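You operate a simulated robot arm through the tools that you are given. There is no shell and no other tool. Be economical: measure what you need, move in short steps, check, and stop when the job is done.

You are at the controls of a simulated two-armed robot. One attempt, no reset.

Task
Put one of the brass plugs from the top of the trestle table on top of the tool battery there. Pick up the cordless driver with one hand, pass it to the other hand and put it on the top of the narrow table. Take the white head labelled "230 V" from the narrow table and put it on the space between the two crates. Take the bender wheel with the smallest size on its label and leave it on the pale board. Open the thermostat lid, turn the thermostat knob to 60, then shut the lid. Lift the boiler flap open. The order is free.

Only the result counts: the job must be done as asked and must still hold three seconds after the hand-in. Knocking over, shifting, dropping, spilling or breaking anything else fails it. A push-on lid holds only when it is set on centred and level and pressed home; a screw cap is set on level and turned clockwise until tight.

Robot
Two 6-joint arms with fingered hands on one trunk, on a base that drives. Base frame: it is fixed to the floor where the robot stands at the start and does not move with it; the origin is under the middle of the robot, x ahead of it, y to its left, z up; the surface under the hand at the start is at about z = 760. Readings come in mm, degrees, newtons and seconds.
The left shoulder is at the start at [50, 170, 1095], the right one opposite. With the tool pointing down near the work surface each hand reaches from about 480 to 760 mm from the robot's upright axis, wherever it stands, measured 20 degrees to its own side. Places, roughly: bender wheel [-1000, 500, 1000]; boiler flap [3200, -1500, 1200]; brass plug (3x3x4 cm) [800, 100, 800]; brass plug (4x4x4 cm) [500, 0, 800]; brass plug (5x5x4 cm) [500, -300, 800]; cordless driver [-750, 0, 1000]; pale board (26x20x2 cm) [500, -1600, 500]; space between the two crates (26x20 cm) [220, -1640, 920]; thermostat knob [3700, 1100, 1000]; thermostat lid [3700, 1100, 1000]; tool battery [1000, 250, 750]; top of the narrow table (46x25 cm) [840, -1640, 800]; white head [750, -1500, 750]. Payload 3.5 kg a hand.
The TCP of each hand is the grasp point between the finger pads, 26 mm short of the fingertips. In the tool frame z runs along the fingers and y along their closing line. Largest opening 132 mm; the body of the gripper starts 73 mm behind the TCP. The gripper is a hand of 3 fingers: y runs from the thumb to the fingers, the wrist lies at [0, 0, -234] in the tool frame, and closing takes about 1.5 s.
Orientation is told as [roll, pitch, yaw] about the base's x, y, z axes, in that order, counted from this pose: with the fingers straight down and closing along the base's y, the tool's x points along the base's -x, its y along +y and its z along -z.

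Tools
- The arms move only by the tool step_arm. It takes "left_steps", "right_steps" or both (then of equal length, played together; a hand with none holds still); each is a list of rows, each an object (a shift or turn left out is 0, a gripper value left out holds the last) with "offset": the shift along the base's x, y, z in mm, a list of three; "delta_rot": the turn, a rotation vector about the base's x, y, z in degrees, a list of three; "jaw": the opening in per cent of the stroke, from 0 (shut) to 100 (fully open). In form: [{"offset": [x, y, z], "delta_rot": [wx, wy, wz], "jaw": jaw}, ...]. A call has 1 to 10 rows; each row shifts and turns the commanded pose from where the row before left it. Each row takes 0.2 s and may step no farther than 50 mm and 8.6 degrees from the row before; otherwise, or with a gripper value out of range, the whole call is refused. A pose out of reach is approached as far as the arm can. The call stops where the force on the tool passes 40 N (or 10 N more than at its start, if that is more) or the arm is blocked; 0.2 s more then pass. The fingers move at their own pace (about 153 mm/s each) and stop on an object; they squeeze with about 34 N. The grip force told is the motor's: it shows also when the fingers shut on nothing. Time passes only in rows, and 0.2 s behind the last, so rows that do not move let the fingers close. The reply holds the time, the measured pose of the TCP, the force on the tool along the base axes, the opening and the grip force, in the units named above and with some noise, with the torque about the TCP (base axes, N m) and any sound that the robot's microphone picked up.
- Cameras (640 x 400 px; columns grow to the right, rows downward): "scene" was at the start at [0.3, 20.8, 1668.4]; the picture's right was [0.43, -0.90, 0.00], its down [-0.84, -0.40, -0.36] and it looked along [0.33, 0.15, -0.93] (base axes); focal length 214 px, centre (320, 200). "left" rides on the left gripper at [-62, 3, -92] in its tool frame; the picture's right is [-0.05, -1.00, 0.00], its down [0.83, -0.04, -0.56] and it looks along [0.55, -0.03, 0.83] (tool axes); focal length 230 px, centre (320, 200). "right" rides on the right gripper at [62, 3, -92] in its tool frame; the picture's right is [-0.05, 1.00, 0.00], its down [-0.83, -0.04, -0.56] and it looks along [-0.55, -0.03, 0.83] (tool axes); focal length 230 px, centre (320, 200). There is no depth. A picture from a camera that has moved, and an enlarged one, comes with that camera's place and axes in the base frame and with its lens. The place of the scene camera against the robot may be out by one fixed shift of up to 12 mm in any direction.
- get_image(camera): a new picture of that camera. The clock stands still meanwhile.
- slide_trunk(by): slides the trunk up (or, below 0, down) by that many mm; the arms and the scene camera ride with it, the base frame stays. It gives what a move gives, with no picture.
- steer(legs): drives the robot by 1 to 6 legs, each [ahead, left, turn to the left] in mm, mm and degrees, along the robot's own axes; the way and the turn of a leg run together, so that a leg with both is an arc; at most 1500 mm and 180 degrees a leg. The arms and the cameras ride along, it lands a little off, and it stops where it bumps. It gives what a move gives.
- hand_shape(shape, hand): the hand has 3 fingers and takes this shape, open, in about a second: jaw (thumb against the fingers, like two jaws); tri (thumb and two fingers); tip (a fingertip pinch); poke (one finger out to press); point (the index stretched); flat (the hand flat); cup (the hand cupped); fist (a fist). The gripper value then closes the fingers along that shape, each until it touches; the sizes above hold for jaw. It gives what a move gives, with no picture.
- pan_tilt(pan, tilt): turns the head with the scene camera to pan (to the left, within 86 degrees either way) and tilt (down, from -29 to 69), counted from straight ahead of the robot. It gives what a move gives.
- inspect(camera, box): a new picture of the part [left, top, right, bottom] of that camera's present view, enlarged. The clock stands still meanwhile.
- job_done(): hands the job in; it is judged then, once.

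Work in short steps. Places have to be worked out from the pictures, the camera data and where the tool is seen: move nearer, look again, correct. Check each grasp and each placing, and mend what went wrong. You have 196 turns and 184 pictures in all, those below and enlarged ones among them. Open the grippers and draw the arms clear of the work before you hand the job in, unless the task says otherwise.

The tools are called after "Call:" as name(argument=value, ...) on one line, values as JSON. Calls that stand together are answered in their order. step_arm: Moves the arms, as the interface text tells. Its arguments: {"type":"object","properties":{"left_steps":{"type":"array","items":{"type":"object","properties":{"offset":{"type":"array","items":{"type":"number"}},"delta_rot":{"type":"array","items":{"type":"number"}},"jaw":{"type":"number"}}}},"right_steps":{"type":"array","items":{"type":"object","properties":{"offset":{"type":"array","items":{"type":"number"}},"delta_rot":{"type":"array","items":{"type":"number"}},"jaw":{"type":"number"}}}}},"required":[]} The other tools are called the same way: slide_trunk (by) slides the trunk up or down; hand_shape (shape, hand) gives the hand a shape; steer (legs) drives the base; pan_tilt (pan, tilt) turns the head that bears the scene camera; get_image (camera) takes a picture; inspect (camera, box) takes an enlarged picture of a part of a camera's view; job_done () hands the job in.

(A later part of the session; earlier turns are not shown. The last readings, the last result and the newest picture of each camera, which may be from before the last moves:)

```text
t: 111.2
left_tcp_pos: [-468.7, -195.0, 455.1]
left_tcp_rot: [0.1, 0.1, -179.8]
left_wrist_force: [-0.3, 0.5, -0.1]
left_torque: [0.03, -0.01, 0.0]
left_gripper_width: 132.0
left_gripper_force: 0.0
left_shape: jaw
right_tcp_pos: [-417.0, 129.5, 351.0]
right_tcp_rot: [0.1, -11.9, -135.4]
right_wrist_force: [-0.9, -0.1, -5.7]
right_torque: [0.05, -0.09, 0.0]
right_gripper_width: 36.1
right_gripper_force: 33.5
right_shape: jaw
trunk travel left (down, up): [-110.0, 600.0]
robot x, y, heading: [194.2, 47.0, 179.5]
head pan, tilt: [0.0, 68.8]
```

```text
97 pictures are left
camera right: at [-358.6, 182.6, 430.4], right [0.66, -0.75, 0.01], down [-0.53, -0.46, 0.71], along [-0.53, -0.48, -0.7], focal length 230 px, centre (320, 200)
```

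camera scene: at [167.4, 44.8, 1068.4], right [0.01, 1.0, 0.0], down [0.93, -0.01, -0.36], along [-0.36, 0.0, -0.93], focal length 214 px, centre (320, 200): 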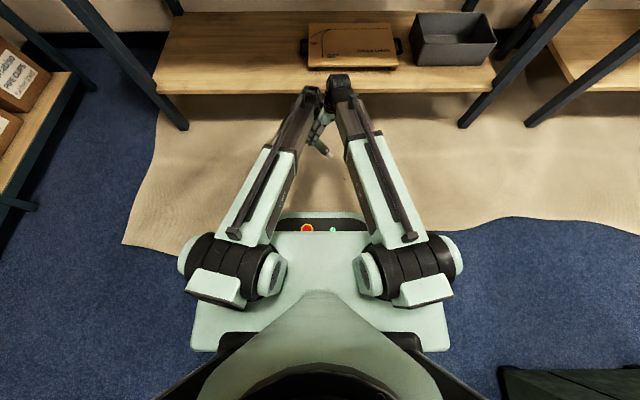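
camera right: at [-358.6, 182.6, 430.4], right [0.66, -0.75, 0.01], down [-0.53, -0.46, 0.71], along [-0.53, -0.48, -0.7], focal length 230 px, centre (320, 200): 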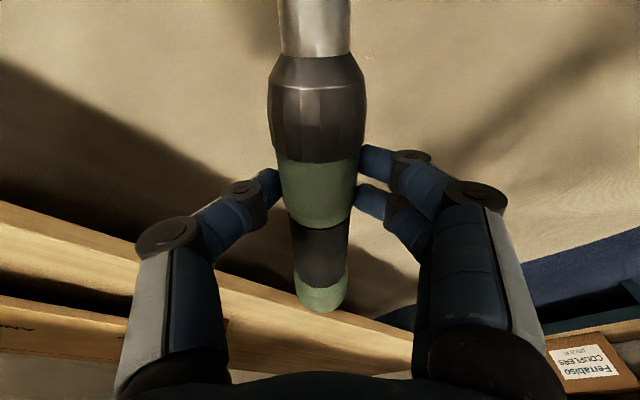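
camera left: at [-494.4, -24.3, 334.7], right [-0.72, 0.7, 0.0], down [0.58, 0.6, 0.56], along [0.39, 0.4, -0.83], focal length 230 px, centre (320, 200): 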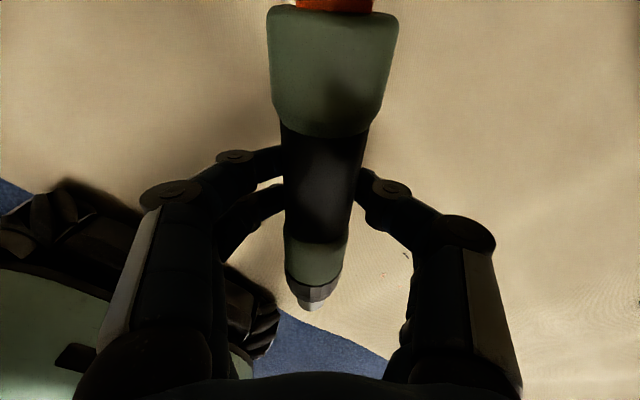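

R carries the driver safely. I raise the trunk fully, then lift both hands high before approaching the bench for the 15 mm wheel.

Call:
slide_trunk(by=400)

Call:
slide_trunk(by=200)

Call:
step_arm(right_steps=[{"offset": [0, 25, 30]}, {"offset": [0, 25, 35]}, {"offset": [0, 25, 35]}, {"offset": [0, 25, 35]}, {"offset": [0, 25, 35]}, {"offset": [0, 0, 30]}], left_steps=[{"offset": [0, -15, 15]}, {"offset": [0, -15, 15]}, {"offset": [0, -10, 15]}, {"offset": [0, 0, 15]}, {"offset": [0, 0, 15]}, {"offset": [0, 0, 15]}])

```text
t: 115.0
left_tcp_pos: [-468.5, -195.0, 853.5]
left_tcp_rot: [0.1, 0.1, -179.6]
left_wrist_force: [0.3, 0.0, 0.7]
left_torque: [0.02, -0.01, -0.01]
left_gripper_width: 131.9
left_gripper_force: 0.2
left_shape: jaw
right_tcp_pos: [-418.1, 129.6, 752.0]
right_tcp_rot: [0.0, -12.0, -135.5]
right_wrist_force: [-0.1, -0.3, -5.6]
right_torque: [0.03, -0.07, -0.02]
right_gripper_width: 36.0
right_gripper_force: 34.4
right_shape: jaw
trunk travel left (down, up): [-510.0, 200.0]
robot x, y, heading: [199.2, 49.9, 179.6]
head pan, tilt: [0.0, 68.8]
```

```text
t: 117.2
left_tcp_pos: [-469.1, -195.8, 1054.0]
left_tcp_rot: [0.1, 0.1, -179.7]
left_wrist_force: [0.3, -0.5, 0.0]
left_torque: [0.02, -0.02, 0.02]
left_gripper_width: 132.1
left_gripper_force: 0.0
left_shape: jaw
right_tcp_pos: [-418.1, 131.0, 952.0]
right_tcp_rot: [0.0, -11.9, -135.5]
right_wrist_force: [-0.4, -0.5, -5.7]
right_torque: [0.03, -0.07, -0.03]
right_gripper_width: 35.8
right_gripper_force: 34.3
right_shape: jaw
trunk travel left (down, up): [-710.0, 0.0]
robot x, y, heading: [193.9, 49.1, 179.5]
head pan, tilt: [0.0, 68.8]
```

```text
t: 118.6
left_tcp_pos: [-467.7, -236.5, 1144.8]
left_tcp_rot: [0.0, 0.0, -179.7]
left_wrist_force: [0.0, -0.6, -0.7]
left_torque: [0.04, 0.02, -0.02]
left_gripper_width: 132.2
left_gripper_force: 0.0
left_shape: jaw
right_tcp_pos: [-420.2, 254.8, 1152.8]
right_tcp_rot: [0.0, -12.0, -135.4]
right_wrist_force: [0.6, -0.3, -5.6]
right_torque: [0.05, -0.04, -0.02]
right_gripper_width: 36.0
right_gripper_force: 33.7
right_shape: jaw
trunk travel left (down, up): [-710.0, 0.0]
robot x, y, heading: [192.4, 49.3, 179.7]
head pan, tilt: [0.0, 68.8]
```

Now I drive diagonally to bring the left hand near the wheel.

Call:
steer(legs=[[480, -308, 0]])

Call:
pan_tilt(pan=12, tilt=55)

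Call:
get_image(camera="scene")

Call:
get_image(camera="left")

```text
t: 121.9
left_tcp_pos: [-956.1, 74.4, 1143.9]
left_tcp_rot: [0.2, 0.0, -179.7]
left_wrist_force: [-0.3, 0.0, -0.4]
left_torque: [-0.03, 0.01, 0.01]
left_gripper_width: 131.9
left_gripper_force: 0.2
left_shape: jaw
right_tcp_pos: [-909.7, 564.3, 1151.1]
right_tcp_rot: [0.1, -12.0, -135.6]
right_wrist_force: [-0.8, 0.3, -6.1]
right_torque: [0.05, -0.02, 0.0]
right_gripper_width: 36.0
right_gripper_force: 34.3
right_shape: jaw
trunk travel left (down, up): [-710.0, 0.0]
robot x, y, heading: [-300.8, 355.6, 180.0]
head pan, tilt: [0.0, 68.8]
```

```text
t: 122.6
left_tcp_pos: [-956.3, 74.1, 1143.9]
left_tcp_rot: [0.1, 0.1, -179.7]
left_wrist_force: [0.2, 0.0, -0.9]
left_torque: [0.0, 0.01, 0.0]
left_gripper_width: 131.8
left_gripper_force: 0.1
left_shape: jaw
right_tcp_pos: [-910.1, 563.7, 1151.5]
right_tcp_rot: [0.0, -12.0, -135.4]
right_wrist_force: [0.1, 0.3, -5.7]
right_torque: [0.05, -0.07, 0.0]
right_gripper_width: 35.9
right_gripper_force: 33.5
right_shape: jaw
trunk travel left (down, up): [-710.0, 0.0]
robot x, y, heading: [-294.6, 355.1, 179.6]
head pan, tilt: [12.0, 55.0]
```

```text
96 pictures are left
camera scene: at [-336.5, 339.2, 1683.8], right [-0.2, 0.98, 0.0], down [0.8, 0.16, -0.57], along [-0.56, -0.12, -0.82], focal length 214 px, centre (320, 200)
```

scene: 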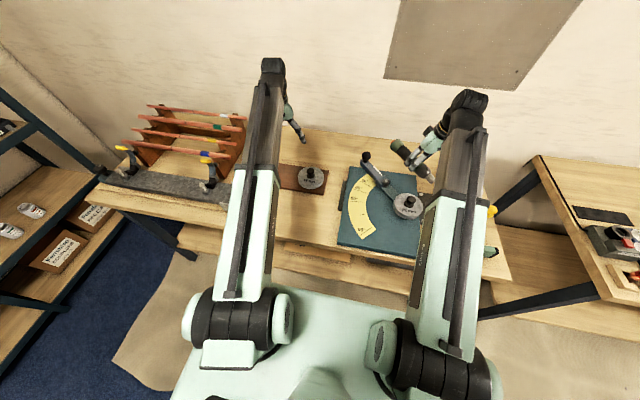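

```text
95 pictures are left
camera left: at [-1017.7, 69.5, 1235.6], right [-0.06, 1.0, 0.0], down [0.83, 0.05, 0.56], along [0.56, 0.03, -0.83], focal length 230 px, centre (320, 200)
```

left: 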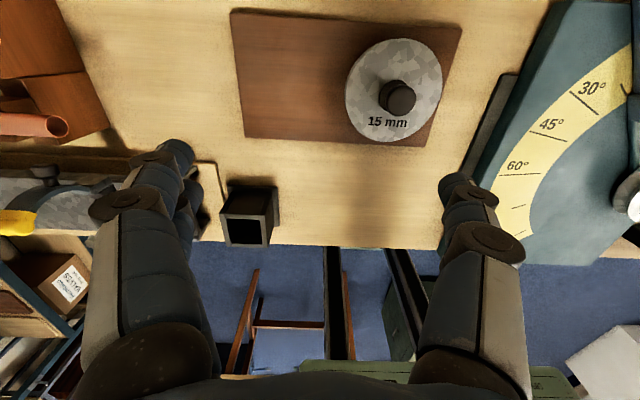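

The wheel's knob is near (-964,178). I move the left hand over it and lower to z≈1040 for a second fix.

Call:
step_arm(left_steps=[{"offset": [-2, 35, -25]}, {"offset": [-2, 35, -25]}, {"offset": [-2, 34, -25]}, {"offset": [0, 0, -25]}, {"offset": [0, 0, 0]}])

Call:
get_image(camera="left")

```text
t: 123.8
left_tcp_pos: [-964.1, 177.6, 1045.8]
left_tcp_rot: [0.1, 0.1, -179.7]
left_wrist_force: [0.5, -0.7, -0.2]
left_torque: [-0.05, 0.01, 0.03]
left_gripper_width: 131.8
left_gripper_force: 0.0
left_shape: jaw
right_tcp_pos: [-910.2, 564.0, 1152.0]
right_tcp_rot: [0.0, -12.1, -135.5]
right_wrist_force: [1.0, 0.0, -5.2]
right_torque: [0.04, -0.04, 0.02]
right_gripper_width: 36.2
right_gripper_force: 33.8
right_shape: jaw
trunk travel left (down, up): [-710.0, 0.0]
robot x, y, heading: [-294.0, 355.6, 179.4]
head pan, tilt: [12.0, 55.0]
```

```text
94 pictures are left
camera left: at [-1024.7, 174.4, 1136.8], right [-0.06, 1.0, 0.0], down [0.83, 0.05, 0.56], along [0.56, 0.03, -0.83], focal length 230 px, centre (320, 200)
```

left: 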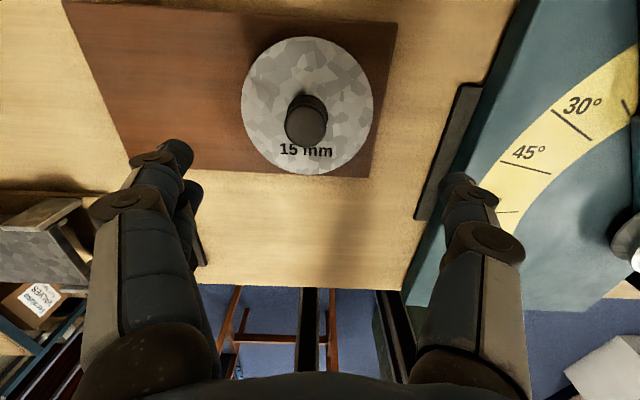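

Two views give the knob top at ≈(-971,165,948). I centre over it, descend to z≈944 and close.

Call:
step_arm(left_steps=[{"offset": [-8, -13, -30]}, {"offset": [0, 0, -30]}, {"offset": [0, 0, -20]}, {"offset": [0, 0, 0]}])

Call:
get_image(camera="left")

```text
t: 124.8
left_tcp_pos: [-971.5, 164.9, 964.2]
left_tcp_rot: [0.1, 0.1, -179.8]
left_wrist_force: [-0.3, 0.2, 0.1]
left_torque: [0.0, -0.01, -0.02]
left_gripper_width: 131.9
left_gripper_force: 0.0
left_shape: jaw
right_tcp_pos: [-909.7, 563.7, 1152.2]
right_tcp_rot: [0.0, -12.1, -135.5]
right_wrist_force: [0.1, -0.8, -6.2]
right_torque: [0.01, -0.02, -0.01]
right_gripper_width: 36.1
right_gripper_force: 34.3
right_shape: jaw
trunk travel left (down, up): [-710.0, 0.0]
robot x, y, heading: [-295.6, 356.1, 179.5]
head pan, tilt: [12.0, 55.0]
```

```text
93 pictures are left
camera left: at [-1031.9, 160.8, 1055.7], right [-0.06, 1.0, 0.0], down [0.83, 0.05, 0.56], along [0.56, 0.03, -0.83], focal length 230 px, centre (320, 200)
```

left: 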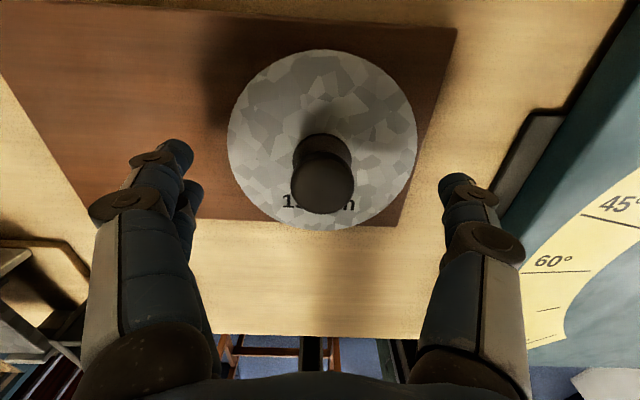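

Confirmed: knob top (-969,166,945). I descend to z≈941 and close.

Call:
step_arm(left_steps=[{"offset": [2, 1, -12]}, {"offset": [0, 0, -11]}, {"offset": [0, 0, 0], "jaw": 0}, {"offset": [0, 0, 0]}, {"offset": [0, 0, 0]}, {"offset": [0, 0, 0]}, {"offset": [0, 0, 0]}, {"offset": [0, 0, 0]}])

Call:
get_image(camera="left")

```text
t: 126.6
left_tcp_pos: [-969.2, 167.2, 943.5]
left_tcp_rot: [0.1, -0.1, -179.8]
left_wrist_force: [-9.3, -2.5, 22.6]
left_torque: [-0.42, 0.22, -0.08]
left_gripper_width: 97.9
left_gripper_force: 34.1
left_shape: jaw
right_tcp_pos: [-910.3, 563.8, 1152.2]
right_tcp_rot: [0.0, -11.9, -135.5]
right_wrist_force: [-0.3, -0.1, -5.9]
right_torque: [0.07, -0.04, 0.0]
right_gripper_width: 35.9
right_gripper_force: 34.2
right_shape: jaw
trunk travel left (down, up): [-710.0, 0.0]
robot x, y, heading: [-295.2, 356.4, 179.8]
head pan, tilt: [12.0, 55.0]
```

```text
92 pictures are left
camera left: at [-1030.2, 162.3, 1034.4], right [-0.06, 1.0, 0.0], down [0.83, 0.05, 0.55], along [0.55, 0.03, -0.83], focal length 230 px, centre (320, 200)
```

left: 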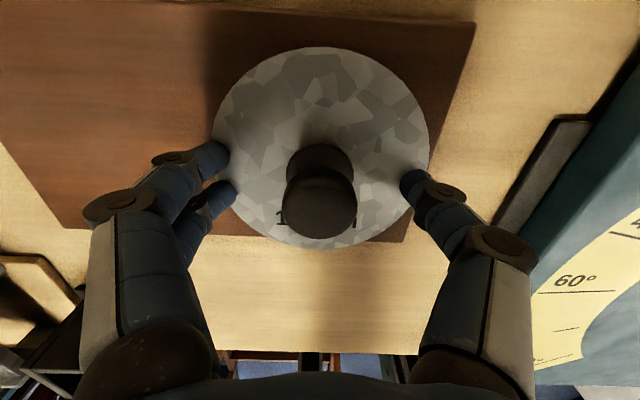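

The tips met the wheel's rim. I open, raise 16 mm and close on the knob instead.

Call:
step_arm(left_steps=[{"offset": [0, 0, 0], "jaw": 100}, {"offset": [0, 0, 0]}, {"offset": [0, 0, 8]}, {"offset": [0, 0, 8]}, {"offset": [0, 0, 0], "jaw": 0}, {"offset": [0, 0, 0]}, {"offset": [0, 0, 0]}, {"offset": [0, 0, 0]}, {"offset": [0, 0, 0]}, {"offset": [0, 0, 0]}])

Call:
get_image(camera="left")

```text
t: 128.8
left_tcp_pos: [-968.7, 166.1, 957.4]
left_tcp_rot: [0.1, 0.1, -179.7]
left_wrist_force: [1.0, 0.8, -0.1]
left_torque: [-0.09, -0.02, 0.0]
left_gripper_width: 26.2
left_gripper_force: 34.1
left_shape: jaw
right_tcp_pos: [-909.9, 564.0, 1152.0]
right_tcp_rot: [-0.1, -12.1, -135.5]
right_wrist_force: [-0.6, 0.0, -5.8]
right_torque: [0.06, -0.05, 0.01]
right_gripper_width: 36.0
right_gripper_force: 34.3
right_shape: jaw
trunk travel left (down, up): [-710.0, 0.0]
robot x, y, heading: [-294.9, 355.4, 179.9]
head pan, tilt: [12.0, 55.0]
```

```text
91 pictures are left
camera left: at [-1030.0, 162.1, 1048.3], right [-0.06, 1.0, 0.0], down [0.83, 0.05, 0.56], along [0.56, 0.03, -0.83], focal length 230 px, centre (320, 200)
```

left: 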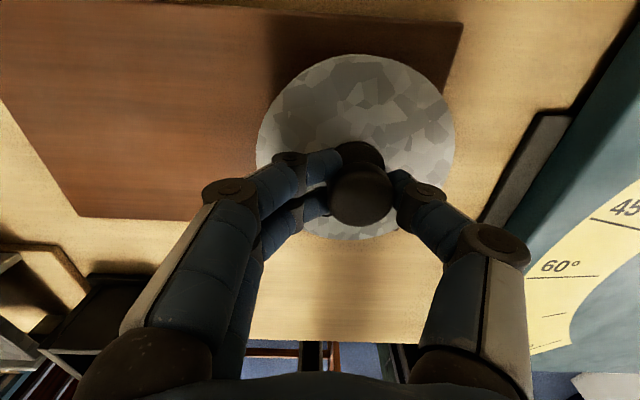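

The fingers hold the neck under the knob (26 mm). I lift.

Call:
step_arm(left_steps=[{"offset": [0, 0, 8]}, {"offset": [0, 0, 15]}, {"offset": [0, 0, 25]}, {"offset": [0, 0, 40]}, {"offset": [0, 0, 40]}, {"offset": [0, 0, 40]}, {"offset": [0, 0, 0]}])

Call:
get_image(camera="left")

```text
t: 130.4
left_tcp_pos: [-968.5, 167.0, 1124.4]
left_tcp_rot: [0.1, 0.1, -179.7]
left_wrist_force: [-0.3, 0.1, -3.3]
left_torque: [-0.06, -0.01, 0.01]
left_gripper_width: 26.5
left_gripper_force: 34.0
left_shape: jaw
right_tcp_pos: [-909.4, 564.1, 1151.3]
right_tcp_rot: [0.1, -12.0, -135.5]
right_wrist_force: [-0.1, -0.4, -5.0]
right_torque: [0.05, -0.04, 0.01]
right_gripper_width: 35.7
right_gripper_force: 34.3
right_shape: jaw
trunk travel left (down, up): [-710.0, 0.0]
robot x, y, heading: [-296.4, 355.6, 179.9]
head pan, tilt: [12.0, 55.0]
```

```text
90 pictures are left
camera left: at [-1029.3, 161.9, 1215.8], right [-0.06, 1.0, 0.0], down [0.83, 0.05, 0.56], along [0.56, 0.03, -0.83], focal length 230 px, centre (320, 200)
```

left: 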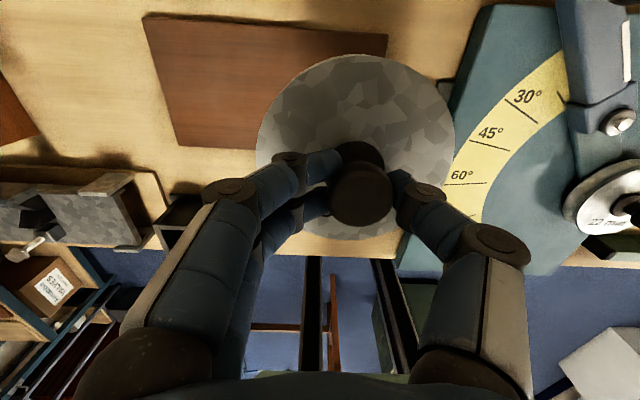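

The 15 mm wheel is secured. I back off and turn left to face the rack side (-y), keeping hands high.

Call:
steer(legs=[[-330, 0, 0], [0, 0, 90], [900, 0, 0]])

Call:
pan_tilt(pan=30, tilt=35)

Call:
get_image(camera="scene")

Call:
pan_tilt(pan=85, tilt=35)

Call:
get_image(camera="scene")

```text
t: 140.7
left_tcp_pos: [229.3, -1202.0, 1124.3]
left_tcp_rot: [0.1, 0.1, -89.1]
left_wrist_force: [-0.4, -0.1, -2.6]
left_torque: [-0.01, -0.06, 0.02]
left_gripper_width: 26.0
left_gripper_force: 33.6
left_shape: jaw
right_tcp_pos: [-169.1, -1148.4, 1150.9]
right_tcp_rot: [0.1, -12.0, -45.1]
right_wrist_force: [0.5, -0.4, -6.4]
right_torque: [0.02, 0.05, 0.02]
right_gripper_width: 35.7
right_gripper_force: 33.7
right_shape: jaw
trunk travel left (down, up): [-710.0, 0.0]
robot x, y, heading: [32.4, -531.3, -89.8]
head pan, tilt: [12.0, 55.0]
```

```text
t: 141.5
left_tcp_pos: [229.0, -1202.0, 1123.6]
left_tcp_rot: [0.1, 0.2, -89.1]
left_wrist_force: [0.4, -0.8, -3.2]
left_torque: [0.0, -0.07, -0.02]
left_gripper_width: 25.8
left_gripper_force: 33.8
left_shape: jaw
right_tcp_pos: [-169.8, -1147.0, 1151.7]
right_tcp_rot: [0.1, -11.9, -45.0]
right_wrist_force: [-0.2, -0.1, -5.6]
right_torque: [0.04, 0.04, -0.02]
right_gripper_width: 35.6
right_gripper_force: 34.0
right_shape: jaw
trunk travel left (down, up): [-710.0, 0.0]
robot x, y, heading: [30.3, -535.3, -89.9]
head pan, tilt: [30.0, 35.0]
```

```text
89 pictures are left
camera scene: at [66.0, -570.9, 1712.0], right [-0.87, -0.5, 0.0], down [-0.29, 0.5, -0.82], along [0.41, -0.71, -0.57], focal length 214 px, centre (320, 200)
```

scene: 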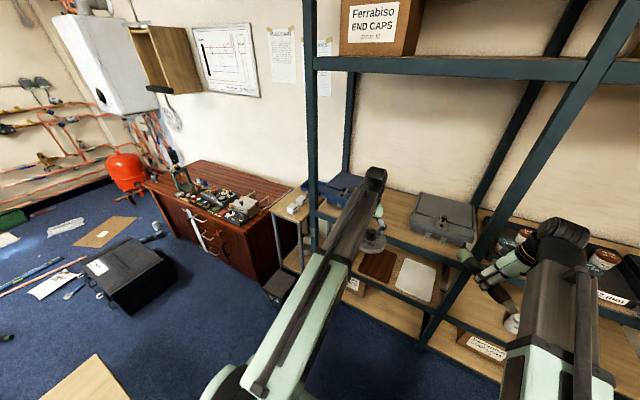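

```text
t: 142.8
left_tcp_pos: [229.3, -1201.3, 1123.6]
left_tcp_rot: [0.1, 0.1, -89.1]
left_wrist_force: [0.1, 0.4, -4.0]
left_torque: [-0.03, -0.08, 0.0]
left_gripper_width: 25.8
left_gripper_force: 33.9
left_shape: jaw
right_tcp_pos: [-169.0, -1147.7, 1151.0]
right_tcp_rot: [0.0, -12.1, -45.0]
right_wrist_force: [0.2, -0.1, -4.7]
right_torque: [0.03, 0.02, 0.01]
right_gripper_width: 35.4
right_gripper_force: 33.8
right_shape: jaw
trunk travel left (down, up): [-710.0, 0.0]
robot x, y, heading: [30.9, -531.0, -89.9]
head pan, tilt: [85.0, 35.0]
```

```text
88 pictures are left
camera scene: at [109.6, -502.2, 1712.1], right [-0.09, -1.0, 0.0], down [-0.57, 0.05, -0.82], along [0.82, -0.07, -0.57], focal length 214 px, centre (320, 200)
```

scene: 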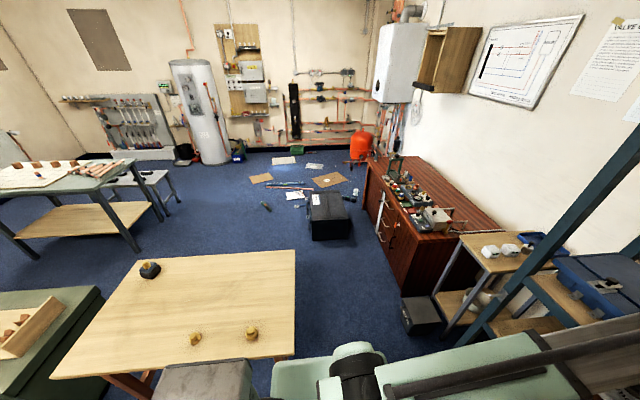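

The plug is still on the battery and the table looks undisturbed. I pull the hands in, advance to y≈-740, and look at the rack bays.

Call:
step_arm(left_steps=[{"offset": [0, 30, 0]}, {"offset": [0, 30, 0]}, {"offset": [0, 10, 0]}], right_steps=[{"offset": [0, 30, 0]}, {"offset": [0, 25, 0]}, {"offset": [0, 0, 0]}])

Call:
steer(legs=[[210, 270, 0]])

Call:
pan_tilt(pan=15, tilt=45)

Call:
get_image(camera="scene")

Call:
get_image(camera="right")

```text
t: 143.6
left_tcp_pos: [230.5, -1130.7, 1124.7]
left_tcp_rot: [0.2, 0.1, -89.2]
left_wrist_force: [-0.7, -0.1, -3.2]
left_torque: [-0.02, -0.05, -0.03]
left_gripper_width: 25.9
left_gripper_force: 34.0
left_shape: jaw
right_tcp_pos: [-169.0, -1092.1, 1152.5]
right_tcp_rot: [0.1, -12.0, -45.1]
right_wrist_force: [-0.4, 0.3, -5.6]
right_torque: [0.08, 0.04, -0.01]
right_gripper_width: 35.6
right_gripper_force: 34.0
right_shape: jaw
trunk travel left (down, up): [-710.0, 0.0]
robot x, y, heading: [31.6, -528.8, -89.9]
head pan, tilt: [85.0, 35.0]
```

```text
t: 145.8
left_tcp_pos: [501.4, -1338.5, 1123.7]
left_tcp_rot: [0.1, 0.1, -89.2]
left_wrist_force: [1.5, 0.4, -4.0]
left_torque: [-0.01, -0.06, -0.03]
left_gripper_width: 26.0
left_gripper_force: 34.0
left_shape: jaw
right_tcp_pos: [103.6, -1299.6, 1152.7]
right_tcp_rot: [0.1, -11.8, -45.1]
right_wrist_force: [-0.2, 0.0, -5.7]
right_torque: [0.08, 0.05, 0.02]
right_gripper_width: 35.5
right_gripper_force: 34.3
right_shape: jaw
trunk travel left (down, up): [-710.0, 0.0]
robot x, y, heading: [304.2, -738.4, -89.8]
head pan, tilt: [85.0, 35.0]
```

```text
t: 147.2
left_tcp_pos: [501.1, -1337.9, 1125.8]
left_tcp_rot: [0.1, 0.0, -89.1]
left_wrist_force: [-0.8, 0.0, -2.0]
left_torque: [-0.01, -0.08, 0.02]
left_gripper_width: 25.9
left_gripper_force: 34.0
left_shape: jaw
right_tcp_pos: [102.4, -1298.6, 1151.9]
right_tcp_rot: [0.0, -12.1, -45.0]
right_wrist_force: [-0.6, 0.1, -4.9]
right_torque: [0.07, 0.02, 0.06]
right_gripper_width: 35.5
right_gripper_force: 33.7
right_shape: jaw
trunk travel left (down, up): [-710.0, 0.0]
robot x, y, heading: [309.1, -734.9, -90.0]
head pan, tilt: [15.0, 45.0]
```

```text
87 pictures are left
camera scene: at [315.2, -779.0, 1697.2], right [-0.97, -0.26, 0.0], down [-0.18, 0.68, -0.71], along [0.18, -0.68, -0.71], focal length 214 px, centre (320, 200)
```

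scene: 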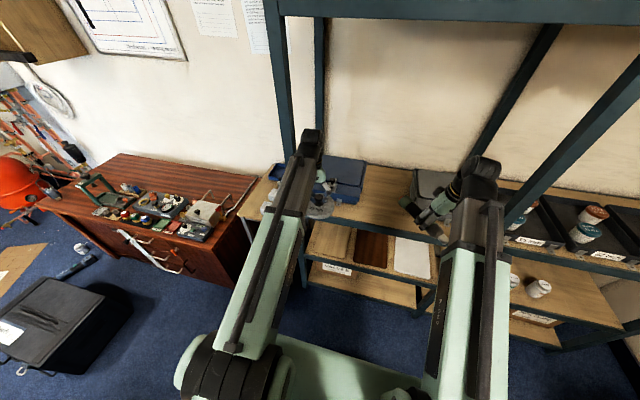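

```text
86 pictures are left
camera right: at [48.9, -1240.2, 1230.9], right [0.74, 0.67, 0.01], down [0.46, -0.52, 0.72], along [0.48, -0.53, -0.7], focal length 230 px, centre (320, 200)
```

right: 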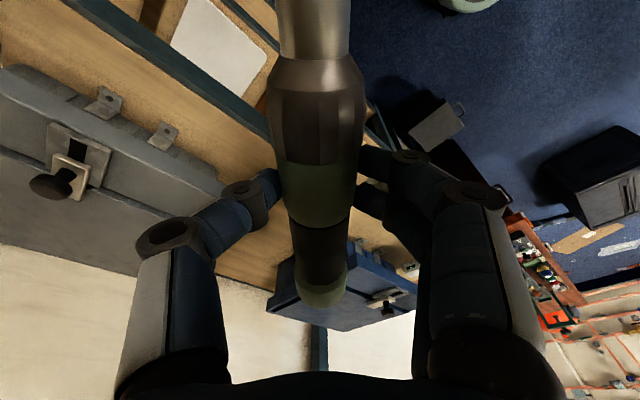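

The light wood board sits at ≈(450–500,-1550), the dark and white ones farther right. I zoom in to be sure which is the pale board and where its edges are.

Call:
inspect(camera="scene", box=[290, 150, 450, 290])

Call:
inspect(camera="scene", box=[220, 140, 340, 240])

```text
2.86 times, centred on (370, 220) of scene
camera zoom: at [315.2, -779.0, 1697.2], right [-0.97, -0.26, 0.0], down [-0.18, 0.68, -0.71], along [0.18, -0.68, -0.71], focal length 613 px, centre (177, 143)
```

zoom: 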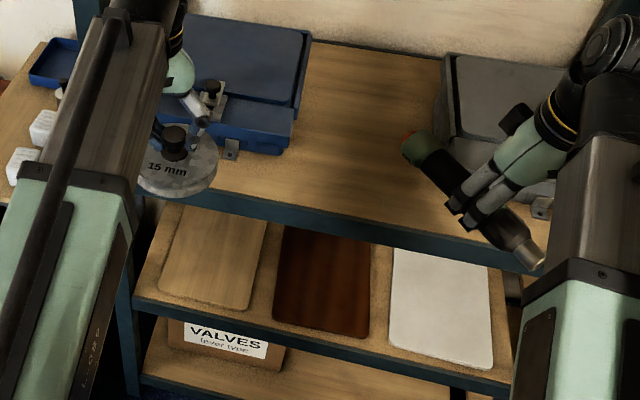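

```text
4.00 times, centred on (280, 190) of scene
camera zoom: at [315.2, -779.0, 1697.2], right [-0.97, -0.26, 0.0], down [-0.18, 0.68, -0.71], along [0.18, -0.68, -0.71], focal length 858 px, centre (480, 240)
```

zoom: 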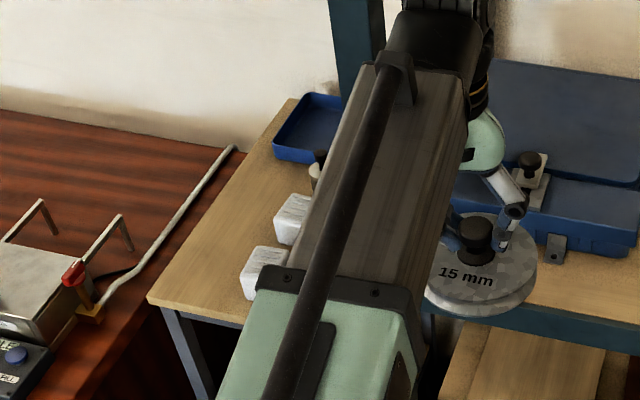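

The tan board is the pale one at ≈(435,-1590); rack front is y≈-1435. I retract R a little, lower the trunk 245 mm, and lower L in front of the bay.

Call:
step_arm(right_steps=[{"offset": [0, 25, 0]}, {"offset": [0, 20, 0]}])

Call:
slide_trunk(by=-245)

Call:
step_arm(left_steps=[{"offset": [-16, 0, -40]}, {"offset": [-16, 0, -40]}, {"offset": [-16, 0, -40]}, {"offset": [0, 0, -40]}, {"offset": [0, 0, -40]}, {"offset": [0, 0, -40], "delta_rot": [-5, 0, 0]}])

Call:
get_image(camera="scene")

Call:
get_image(camera="left")

```text
t: 147.8
left_tcp_pos: [502.7, -1337.7, 1123.9]
left_tcp_rot: [0.1, 0.1, -89.2]
left_wrist_force: [0.1, 0.0, -3.7]
left_torque: [0.01, -0.1, 0.0]
left_gripper_width: 25.6
left_gripper_force: 34.2
left_shape: jaw
right_tcp_pos: [101.8, -1253.0, 1153.5]
right_tcp_rot: [-0.1, -12.0, -45.2]
right_wrist_force: [-0.1, -0.2, -6.0]
right_torque: [0.08, 0.04, 0.02]
right_gripper_width: 35.5
right_gripper_force: 34.3
right_shape: jaw
trunk travel left (down, up): [-710.0, 0.0]
robot x, y, heading: [303.1, -737.5, -90.1]
head pan, tilt: [15.0, 45.0]
```

```text
t: 150.3
left_tcp_pos: [501.5, -1338.5, 881.0]
left_tcp_rot: [0.1, 0.2, -89.1]
left_wrist_force: [0.5, 0.7, -3.2]
left_torque: [0.03, -0.07, 0.0]
left_gripper_width: 25.6
left_gripper_force: 33.5
left_shape: jaw
right_tcp_pos: [102.1, -1252.6, 907.8]
right_tcp_rot: [0.0, -12.1, -45.1]
right_wrist_force: [-0.8, -0.1, -5.5]
right_torque: [0.03, 0.07, -0.01]
right_gripper_width: 35.6
right_gripper_force: 33.9
right_shape: jaw
trunk travel left (down, up): [-465.0, 245.0]
robot x, y, heading: [305.8, -741.1, -89.7]
head pan, tilt: [15.0, 45.0]
```

```text
t: 151.7
left_tcp_pos: [452.5, -1335.9, 640.7]
left_tcp_rot: [-0.1, -5.0, -89.3]
left_wrist_force: [0.0, -0.4, -3.1]
left_torque: [0.0, -0.08, -0.04]
left_gripper_width: 25.8
left_gripper_force: 34.0
left_shape: jaw
right_tcp_pos: [102.2, -1254.1, 908.2]
right_tcp_rot: [0.0, -12.0, -45.1]
right_wrist_force: [-0.9, 0.6, -5.9]
right_torque: [0.03, 0.03, 0.02]
right_gripper_width: 35.5
right_gripper_force: 34.0
right_shape: jaw
trunk travel left (down, up): [-465.0, 245.0]
robot x, y, heading: [301.8, -740.1, -90.0]
head pan, tilt: [15.0, 45.0]
```

```text
83 pictures are left
camera scene: at [315.2, -778.9, 1452.2], right [-0.97, -0.26, 0.0], down [-0.18, 0.68, -0.71], along [0.18, -0.68, -0.71], focal length 214 px, centre (320, 200)
```

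scene: 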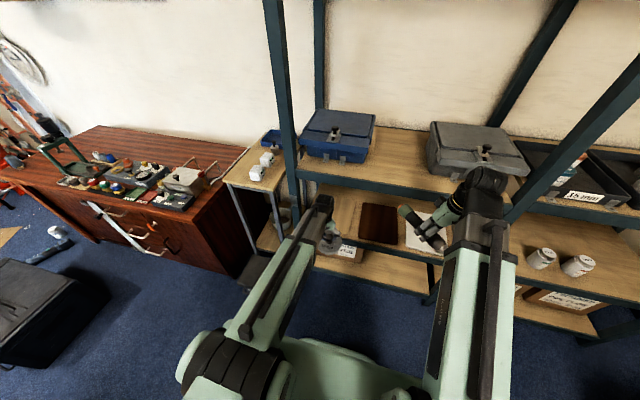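

```text
82 pictures are left
camera left: at [457.5, -1391.0, 736.5], right [-1.0, -0.07, 0.0], down [-0.06, 0.87, 0.48], along [-0.04, 0.48, -0.88], focal length 230 px, centre (320, 200)
```

left: 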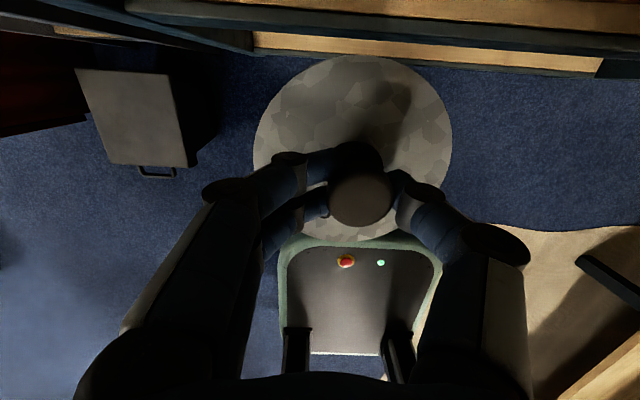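

I tilt L's hand forward to about -40° and move in to the bay mouth, then look before going further.

Call:
step_arm(left_steps=[{"offset": [0, -15, 2], "delta_rot": [-7, 0, 0]}, {"offset": [0, -15, 2], "delta_rot": [-7, 0, 0]}, {"offset": [0, -15, 2], "delta_rot": [-7, 0, 0]}, {"offset": [0, -15, 2], "delta_rot": [-7, 0, 0]}, {"offset": [0, -15, 2], "delta_rot": [-7, 0, 0]}, {"offset": [0, 0, 0]}])

Call:
get_image(camera="left")

Call:
inspect(camera="scene", box=[270, 150, 430, 270])

```text
t: 153.1
left_tcp_pos: [452.5, -1411.8, 649.7]
left_tcp_rot: [-0.6, -40.0, -88.9]
left_wrist_force: [0.4, -0.4, -3.5]
left_torque: [0.08, -0.02, -0.03]
left_gripper_width: 20.3
left_gripper_force: 33.6
left_shape: jaw
right_tcp_pos: [103.1, -1253.2, 908.2]
right_tcp_rot: [0.0, -11.9, -45.1]
right_wrist_force: [-0.3, 0.3, -5.4]
right_torque: [0.04, 0.06, 0.0]
right_gripper_width: 35.5
right_gripper_force: 34.0
right_shape: jaw
trunk travel left (down, up): [-465.0, 245.0]
robot x, y, heading: [303.5, -735.4, -89.8]
head pan, tilt: [15.0, 45.0]
```

```text
81 pictures are left
camera left: at [457.2, -1401.0, 758.6], right [-1.0, -0.05, 0.04], down [-0.06, 0.99, -0.11], along [-0.04, -0.11, -0.99], focal length 230 px, centre (320, 200)
```

left: 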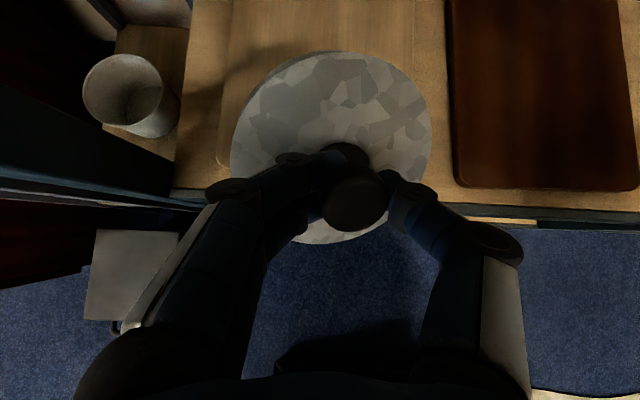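

```text
3.33 times, centred on (350, 210) of scene
camera zoom: at [315.2, -778.9, 1452.2], right [-0.97, -0.26, 0.0], down [-0.18, 0.68, -0.71], along [0.18, -0.68, -0.71], focal length 715 px, centre (220, 167)
```

zoom: 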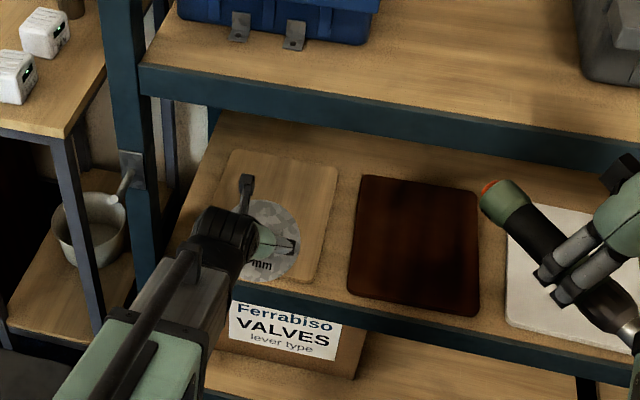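

The wheel is over the bay and the tan board spans x≈347–547, front edge y≈-1457. I move in to y≈-1520 and look again.

Call:
step_arm(left_steps=[{"offset": [2, -30, 0]}, {"offset": [0, -30, 0]}, {"offset": [0, -30, 0]}, {"offset": [0, -18, 0]}, {"offset": [0, 0, 0]}])

Call:
get_image(camera="left")

Call:
inspect(camera="scene", box=[270, 150, 430, 270])

```text
t: 154.3
left_tcp_pos: [457.1, -1521.1, 649.7]
left_tcp_rot: [-0.6, -39.8, -88.9]
left_wrist_force: [-0.3, 0.0, -2.9]
left_torque: [0.12, -0.06, 0.0]
left_gripper_width: 20.7
left_gripper_force: 34.4
left_shape: jaw
right_tcp_pos: [102.0, -1253.1, 908.0]
right_tcp_rot: [-0.1, -12.0, -45.1]
right_wrist_force: [-0.4, -0.3, -5.9]
right_torque: [0.05, 0.05, 0.02]
right_gripper_width: 35.6
right_gripper_force: 34.1
right_shape: jaw
trunk travel left (down, up): [-465.0, 245.0]
robot x, y, heading: [303.1, -738.3, -89.9]
head pan, tilt: [15.0, 45.0]
```

```text
79 pictures are left
camera left: at [461.5, -1509.5, 759.5], right [-1.0, -0.05, 0.04], down [-0.06, 0.99, -0.11], along [-0.04, -0.11, -0.99], focal length 230 px, centre (320, 200)
```

left: 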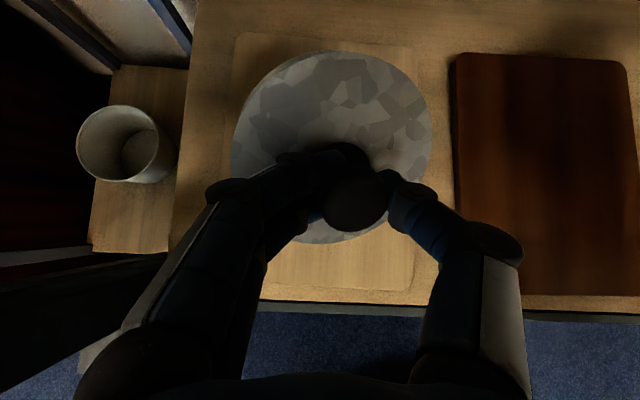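

```text
3.33 times, centred on (350, 210) of scene
camera zoom: at [315.2, -779.0, 1452.2], right [-0.97, -0.26, 0.0], down [-0.18, 0.68, -0.71], along [0.18, -0.68, -0.71], focal length 715 px, centre (220, 167)
```

zoom: 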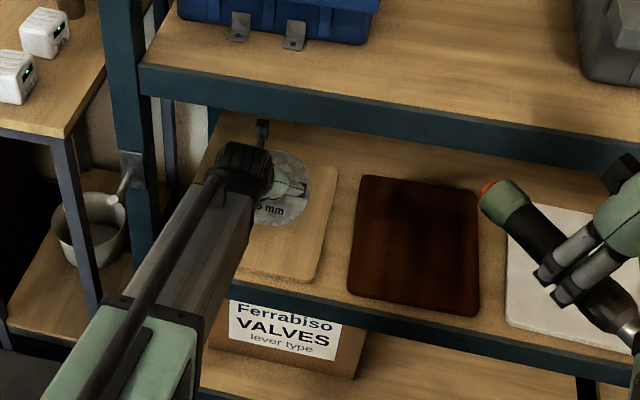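

The wheel is over the middle of the board. I lower in small steps until it touches.

Call:
step_arm(left_steps=[{"offset": [0, 0, -12]}, {"offset": [0, 0, -10]}, {"offset": [0, 0, -8]}, {"offset": [0, 0, -6]}, {"offset": [0, 0, 0]}])

```text
t: 155.5
left_tcp_pos: [455.2, -1519.5, 614.3]
left_tcp_rot: [-0.7, -40.0, -88.9]
left_wrist_force: [-0.5, -0.8, 0.6]
left_torque: [0.09, -0.01, 0.01]
left_gripper_width: 20.6
left_gripper_force: 34.1
left_shape: jaw
right_tcp_pos: [101.1, -1253.5, 908.2]
right_tcp_rot: [0.0, -11.9, -45.1]
right_wrist_force: [-0.2, 0.2, -5.6]
right_torque: [0.07, 0.04, -0.01]
right_gripper_width: 35.3
right_gripper_force: 33.2
right_shape: jaw
trunk travel left (down, up): [-465.0, 245.0]
robot x, y, heading: [307.7, -740.6, -89.7]
head pan, tilt: [15.0, 45.0]
```

Contact begins (z force 0.6). I continue gently so the wheel pivots flat.

Call:
step_arm(left_steps=[{"offset": [0, 0, -4]}, {"offset": [0, 0, -4]}, {"offset": [0, 0, -4]}, {"offset": [0, 0, -3]}, {"offset": [0, 0, 0]}])

Call:
get_image(camera="left")

Call:
inspect(camera="scene", box=[310, 160, 390, 220])

```text
t: 156.3
left_tcp_pos: [455.8, -1523.4, 611.6]
left_tcp_rot: [-0.8, -41.0, -88.7]
left_wrist_force: [1.0, 2.2, 12.9]
left_torque: [0.42, 0.15, -0.01]
left_gripper_width: 20.3
left_gripper_force: 33.9
left_shape: jaw
right_tcp_pos: [102.5, -1253.0, 908.0]
right_tcp_rot: [0.0, -11.9, -45.0]
right_wrist_force: [0.8, 0.2, -5.5]
right_torque: [0.08, 0.03, 0.02]
right_gripper_width: 35.5
right_gripper_force: 33.6
right_shape: jaw
trunk travel left (down, up): [-465.0, 245.0]
robot x, y, heading: [300.5, -737.5, -90.0]
head pan, tilt: [15.0, 45.0]
stopped in row 4 (left hand): the force on the tool passed its limit at 43 N (the readings are from after the stop); the commanded pose is now the measured one
```

```text
77 pictures are left
camera left: at [460.7, -1511.0, 719.8], right [-1.0, -0.05, 0.04], down [-0.06, 0.99, -0.13], along [-0.04, -0.13, -0.99], focal length 230 px, centre (320, 200)
```

left: 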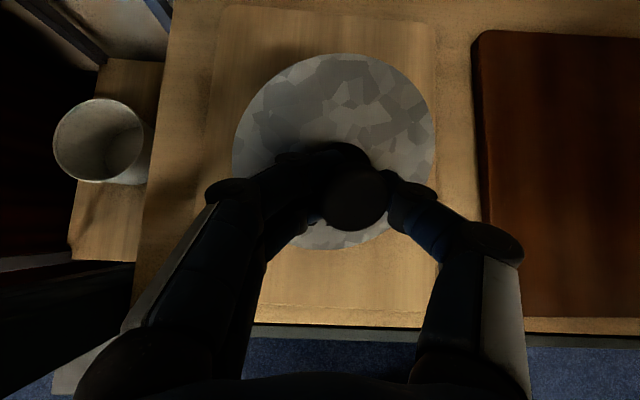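

```text
6.67 times, centred on (350, 190) of scene
camera zoom: at [315.1, -778.1, 1452.0], right [-0.97, -0.26, 0.0], down [-0.18, 0.68, -0.71], along [0.18, -0.68, -0.71], focal length 1430 px, centre (120, 267)
```

zoom: 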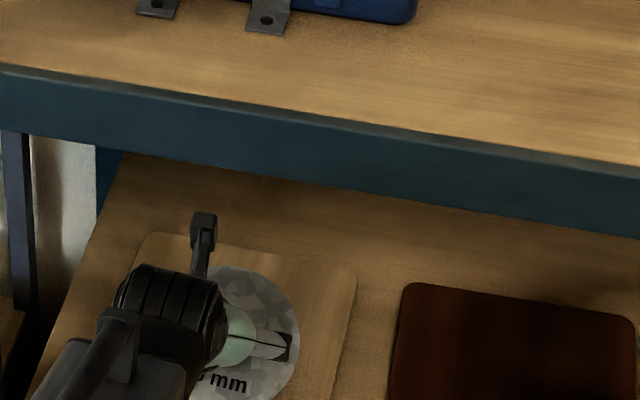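

The wheel now looks flat on the board. I relieve the pressure and open the fingers.

Call:
step_arm(left_steps=[{"offset": [0, 0, 2]}, {"offset": [0, 0, 0], "jaw": 50}, {"offset": [0, 0, 0]}, {"offset": [0, 0, 0]}, {"offset": [0, 0, 0]}])

Call:
get_image(camera="left")

```text
t: 157.6
left_tcp_pos: [456.1, -1524.9, 611.3]
left_tcp_rot: [-0.5, -40.7, -88.8]
left_wrist_force: [0.2, -0.2, -0.3]
left_torque: [0.04, 0.03, -0.03]
left_gripper_width: 65.4
left_gripper_force: 0.0
left_shape: jaw
right_tcp_pos: [102.9, -1253.3, 908.3]
right_tcp_rot: [0.0, -12.1, -45.1]
right_wrist_force: [1.3, -0.1, -5.3]
right_torque: [0.06, 0.05, -0.01]
right_gripper_width: 35.4
right_gripper_force: 34.1
right_shape: jaw
trunk travel left (down, up): [-465.0, 245.0]
robot x, y, heading: [303.4, -738.1, -90.0]
head pan, tilt: [15.0, 45.0]
```

```text
75 pictures are left
camera left: at [460.4, -1511.6, 720.1], right [-1.0, -0.05, 0.04], down [-0.06, 0.99, -0.12], along [-0.04, -0.12, -0.99], focal length 230 px, centre (320, 200)
```

left: 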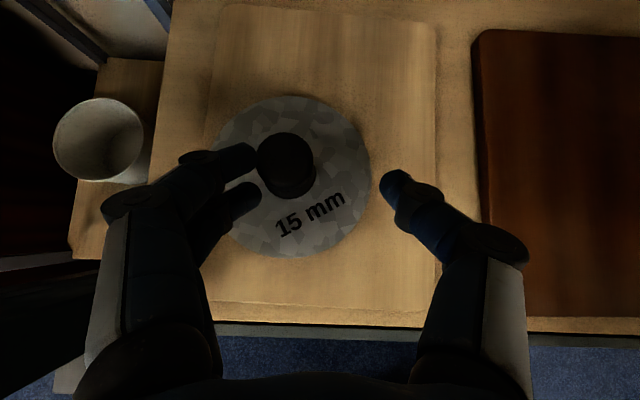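

The wheel lies flat on the pale board, labelled 15 mm. I open wider and withdraw along the tool axis.

Call:
step_arm(left_steps=[{"offset": [0, 0, 2], "jaw": 90}, {"offset": [0, 0, 0]}, {"offset": [0, 0, 0]}, {"offset": [0, 13, 16]}, {"offset": [0, 25, 25]}, {"offset": [0, 40, 10]}, {"offset": [0, 45, 0]}, {"offset": [0, 45, 0]}])

Call:
get_image(camera="left")

Call:
inspect(camera="scene", box=[270, 150, 430, 270])

```text
t: 159.3
left_tcp_pos: [456.9, -1354.6, 662.2]
left_tcp_rot: [-0.6, -40.7, -88.8]
left_wrist_force: [-0.2, -0.7, -0.7]
left_torque: [0.0, 0.01, 0.01]
left_gripper_width: 118.7
left_gripper_force: 0.0
left_shape: jaw
right_tcp_pos: [102.2, -1253.2, 907.6]
right_tcp_rot: [0.0, -12.0, -45.1]
right_wrist_force: [-0.6, 0.1, -6.2]
right_torque: [0.08, 0.04, 0.02]
right_gripper_width: 35.4
right_gripper_force: 34.3
right_shape: jaw
trunk travel left (down, up): [-465.0, 245.0]
robot x, y, heading: [307.5, -738.1, -90.1]
head pan, tilt: [15.0, 45.0]
```

```text
74 pictures are left
camera left: at [460.3, -1340.7, 771.3], right [-1.0, -0.05, 0.04], down [-0.06, 0.99, -0.12], along [-0.04, -0.12, -0.99], focal length 230 px, centre (320, 200)
```

left: 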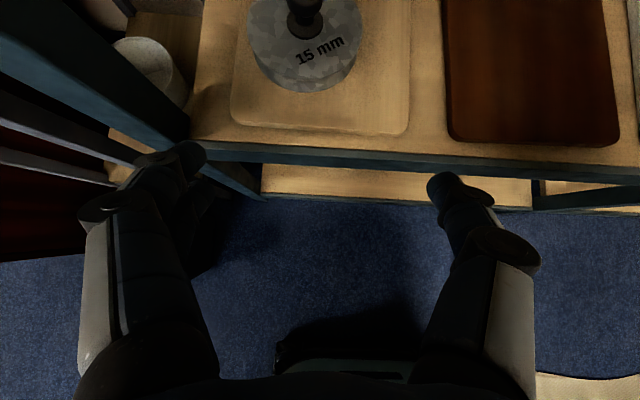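

```text
3.33 times, centred on (350, 210) of scene
camera zoom: at [315.2, -778.6, 1452.2], right [-0.97, -0.26, 0.0], down [-0.18, 0.68, -0.71], along [0.18, -0.68, -0.71], focal length 715 px, centre (220, 167)
```

zoom: 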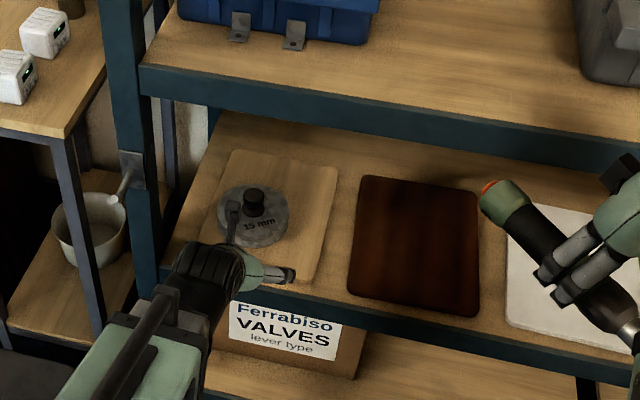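

The wheel rests on the pale board. I raise the trunk, straighten and lift L, then strafe left towards the narrow table.

Call:
slide_trunk(by=245)

Call:
step_arm(left_steps=[{"offset": [0, 5, 20], "delta_rot": [8, 0, 0], "jaw": 100}, {"offset": [0, 5, 35], "delta_rot": [8, 0, 0]}, {"offset": [0, 5, 40], "delta_rot": [8, 0, 0]}, {"offset": [0, 5, 40], "delta_rot": [8, 0, 0]}, {"offset": [0, 5, 40], "delta_rot": [8, 0, 0]}, {"offset": [0, 0, 40]}])

Call:
steer(legs=[[0, 420, 0]])

Call:
pan_tilt(pan=5, tilt=50)

Call:
get_image(camera="scene")

Call:
get_image(camera="right")

```text
t: 161.9
left_tcp_pos: [455.8, -1353.4, 906.2]
left_tcp_rot: [-0.6, -40.7, -88.7]
left_wrist_force: [-0.3, -0.6, 0.4]
left_torque: [0.0, -0.04, 0.01]
left_gripper_width: 118.5
left_gripper_force: 0.0
left_shape: jaw
right_tcp_pos: [102.7, -1253.3, 1152.6]
right_tcp_rot: [0.0, -12.0, -45.1]
right_wrist_force: [0.6, 0.1, -6.0]
right_torque: [0.07, 0.07, 0.03]
right_gripper_width: 35.5
right_gripper_force: 34.2
right_shape: jaw
trunk travel left (down, up): [-710.0, 0.0]
robot x, y, heading: [304.2, -737.7, -90.0]
head pan, tilt: [15.0, 45.0]
```

```text
t: 163.3
left_tcp_pos: [454.4, -1329.8, 1124.6]
left_tcp_rot: [0.2, -0.8, -89.1]
left_wrist_force: [-0.6, -0.4, 0.0]
left_torque: [0.01, -0.03, -0.01]
left_gripper_width: 132.0
left_gripper_force: 0.0
left_shape: jaw
right_tcp_pos: [101.7, -1252.6, 1153.3]
right_tcp_rot: [0.0, -12.0, -45.1]
right_wrist_force: [0.3, 0.5, -5.5]
right_torque: [0.01, 0.06, -0.01]
right_gripper_width: 35.6
right_gripper_force: 34.2
right_shape: jaw
trunk travel left (down, up): [-710.0, 0.0]
robot x, y, heading: [304.0, -738.7, -89.6]
head pan, tilt: [15.0, 45.0]
```

```text
t: 165.8
left_tcp_pos: [858.6, -1335.5, 1123.7]
left_tcp_rot: [0.1, -0.8, -89.9]
left_wrist_force: [-0.8, -0.6, 0.8]
left_torque: [-0.01, 0.02, -0.01]
left_gripper_width: 131.7
left_gripper_force: 0.0
left_shape: jaw
right_tcp_pos: [507.2, -1253.5, 1153.0]
right_tcp_rot: [0.0, -11.9, -45.6]
right_wrist_force: [-0.3, -0.2, -5.5]
right_torque: [0.05, 0.07, -0.05]
right_gripper_width: 35.4
right_gripper_force: 33.9
right_shape: jaw
trunk travel left (down, up): [-710.0, 0.0]
robot x, y, heading: [714.9, -738.7, -90.7]
head pan, tilt: [15.0, 45.0]
```

```text
t: 166.6
left_tcp_pos: [856.4, -1335.1, 1123.8]
left_tcp_rot: [0.1, -0.7, -89.7]
left_wrist_force: [-0.8, -0.3, -0.7]
left_torque: [0.02, 0.0, 0.0]
left_gripper_width: 132.0
left_gripper_force: 0.0
left_shape: jaw
right_tcp_pos: [505.7, -1253.1, 1153.6]
right_tcp_rot: [0.0, -12.0, -45.7]
right_wrist_force: [0.0, -0.2, -5.4]
right_torque: [0.06, 0.03, 0.0]
right_gripper_width: 35.5
right_gripper_force: 34.1
right_shape: jaw
trunk travel left (down, up): [-710.0, 0.0]
robot x, y, heading: [716.9, -735.6, -90.6]
head pan, tilt: [5.0, 50.0]
```

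```text
72 pictures are left
camera scene: at [710.2, -778.9, 1690.3], right [-1.0, -0.08, 0.0], down [-0.06, 0.76, -0.64], along [0.05, -0.64, -0.77], focal length 214 px, centre (320, 200)
```

scene: 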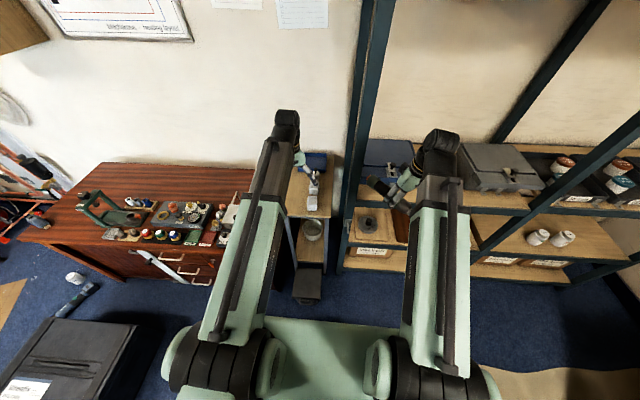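

```text
71 pictures are left
camera right: at [454.0, -1194.3, 1231.7], right [0.75, 0.66, 0.01], down [0.46, -0.53, 0.72], along [0.48, -0.53, -0.7], focal length 230 px, centre (320, 200)
```

right: 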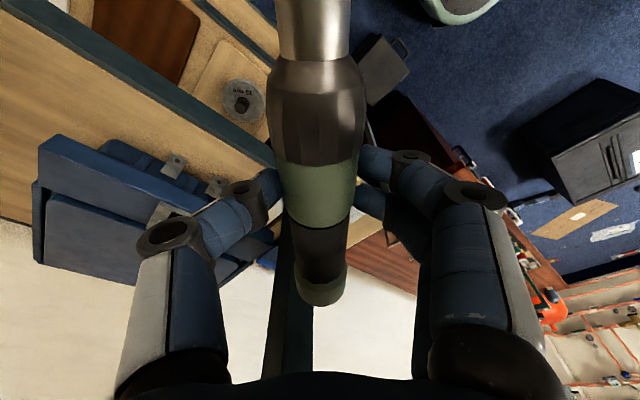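

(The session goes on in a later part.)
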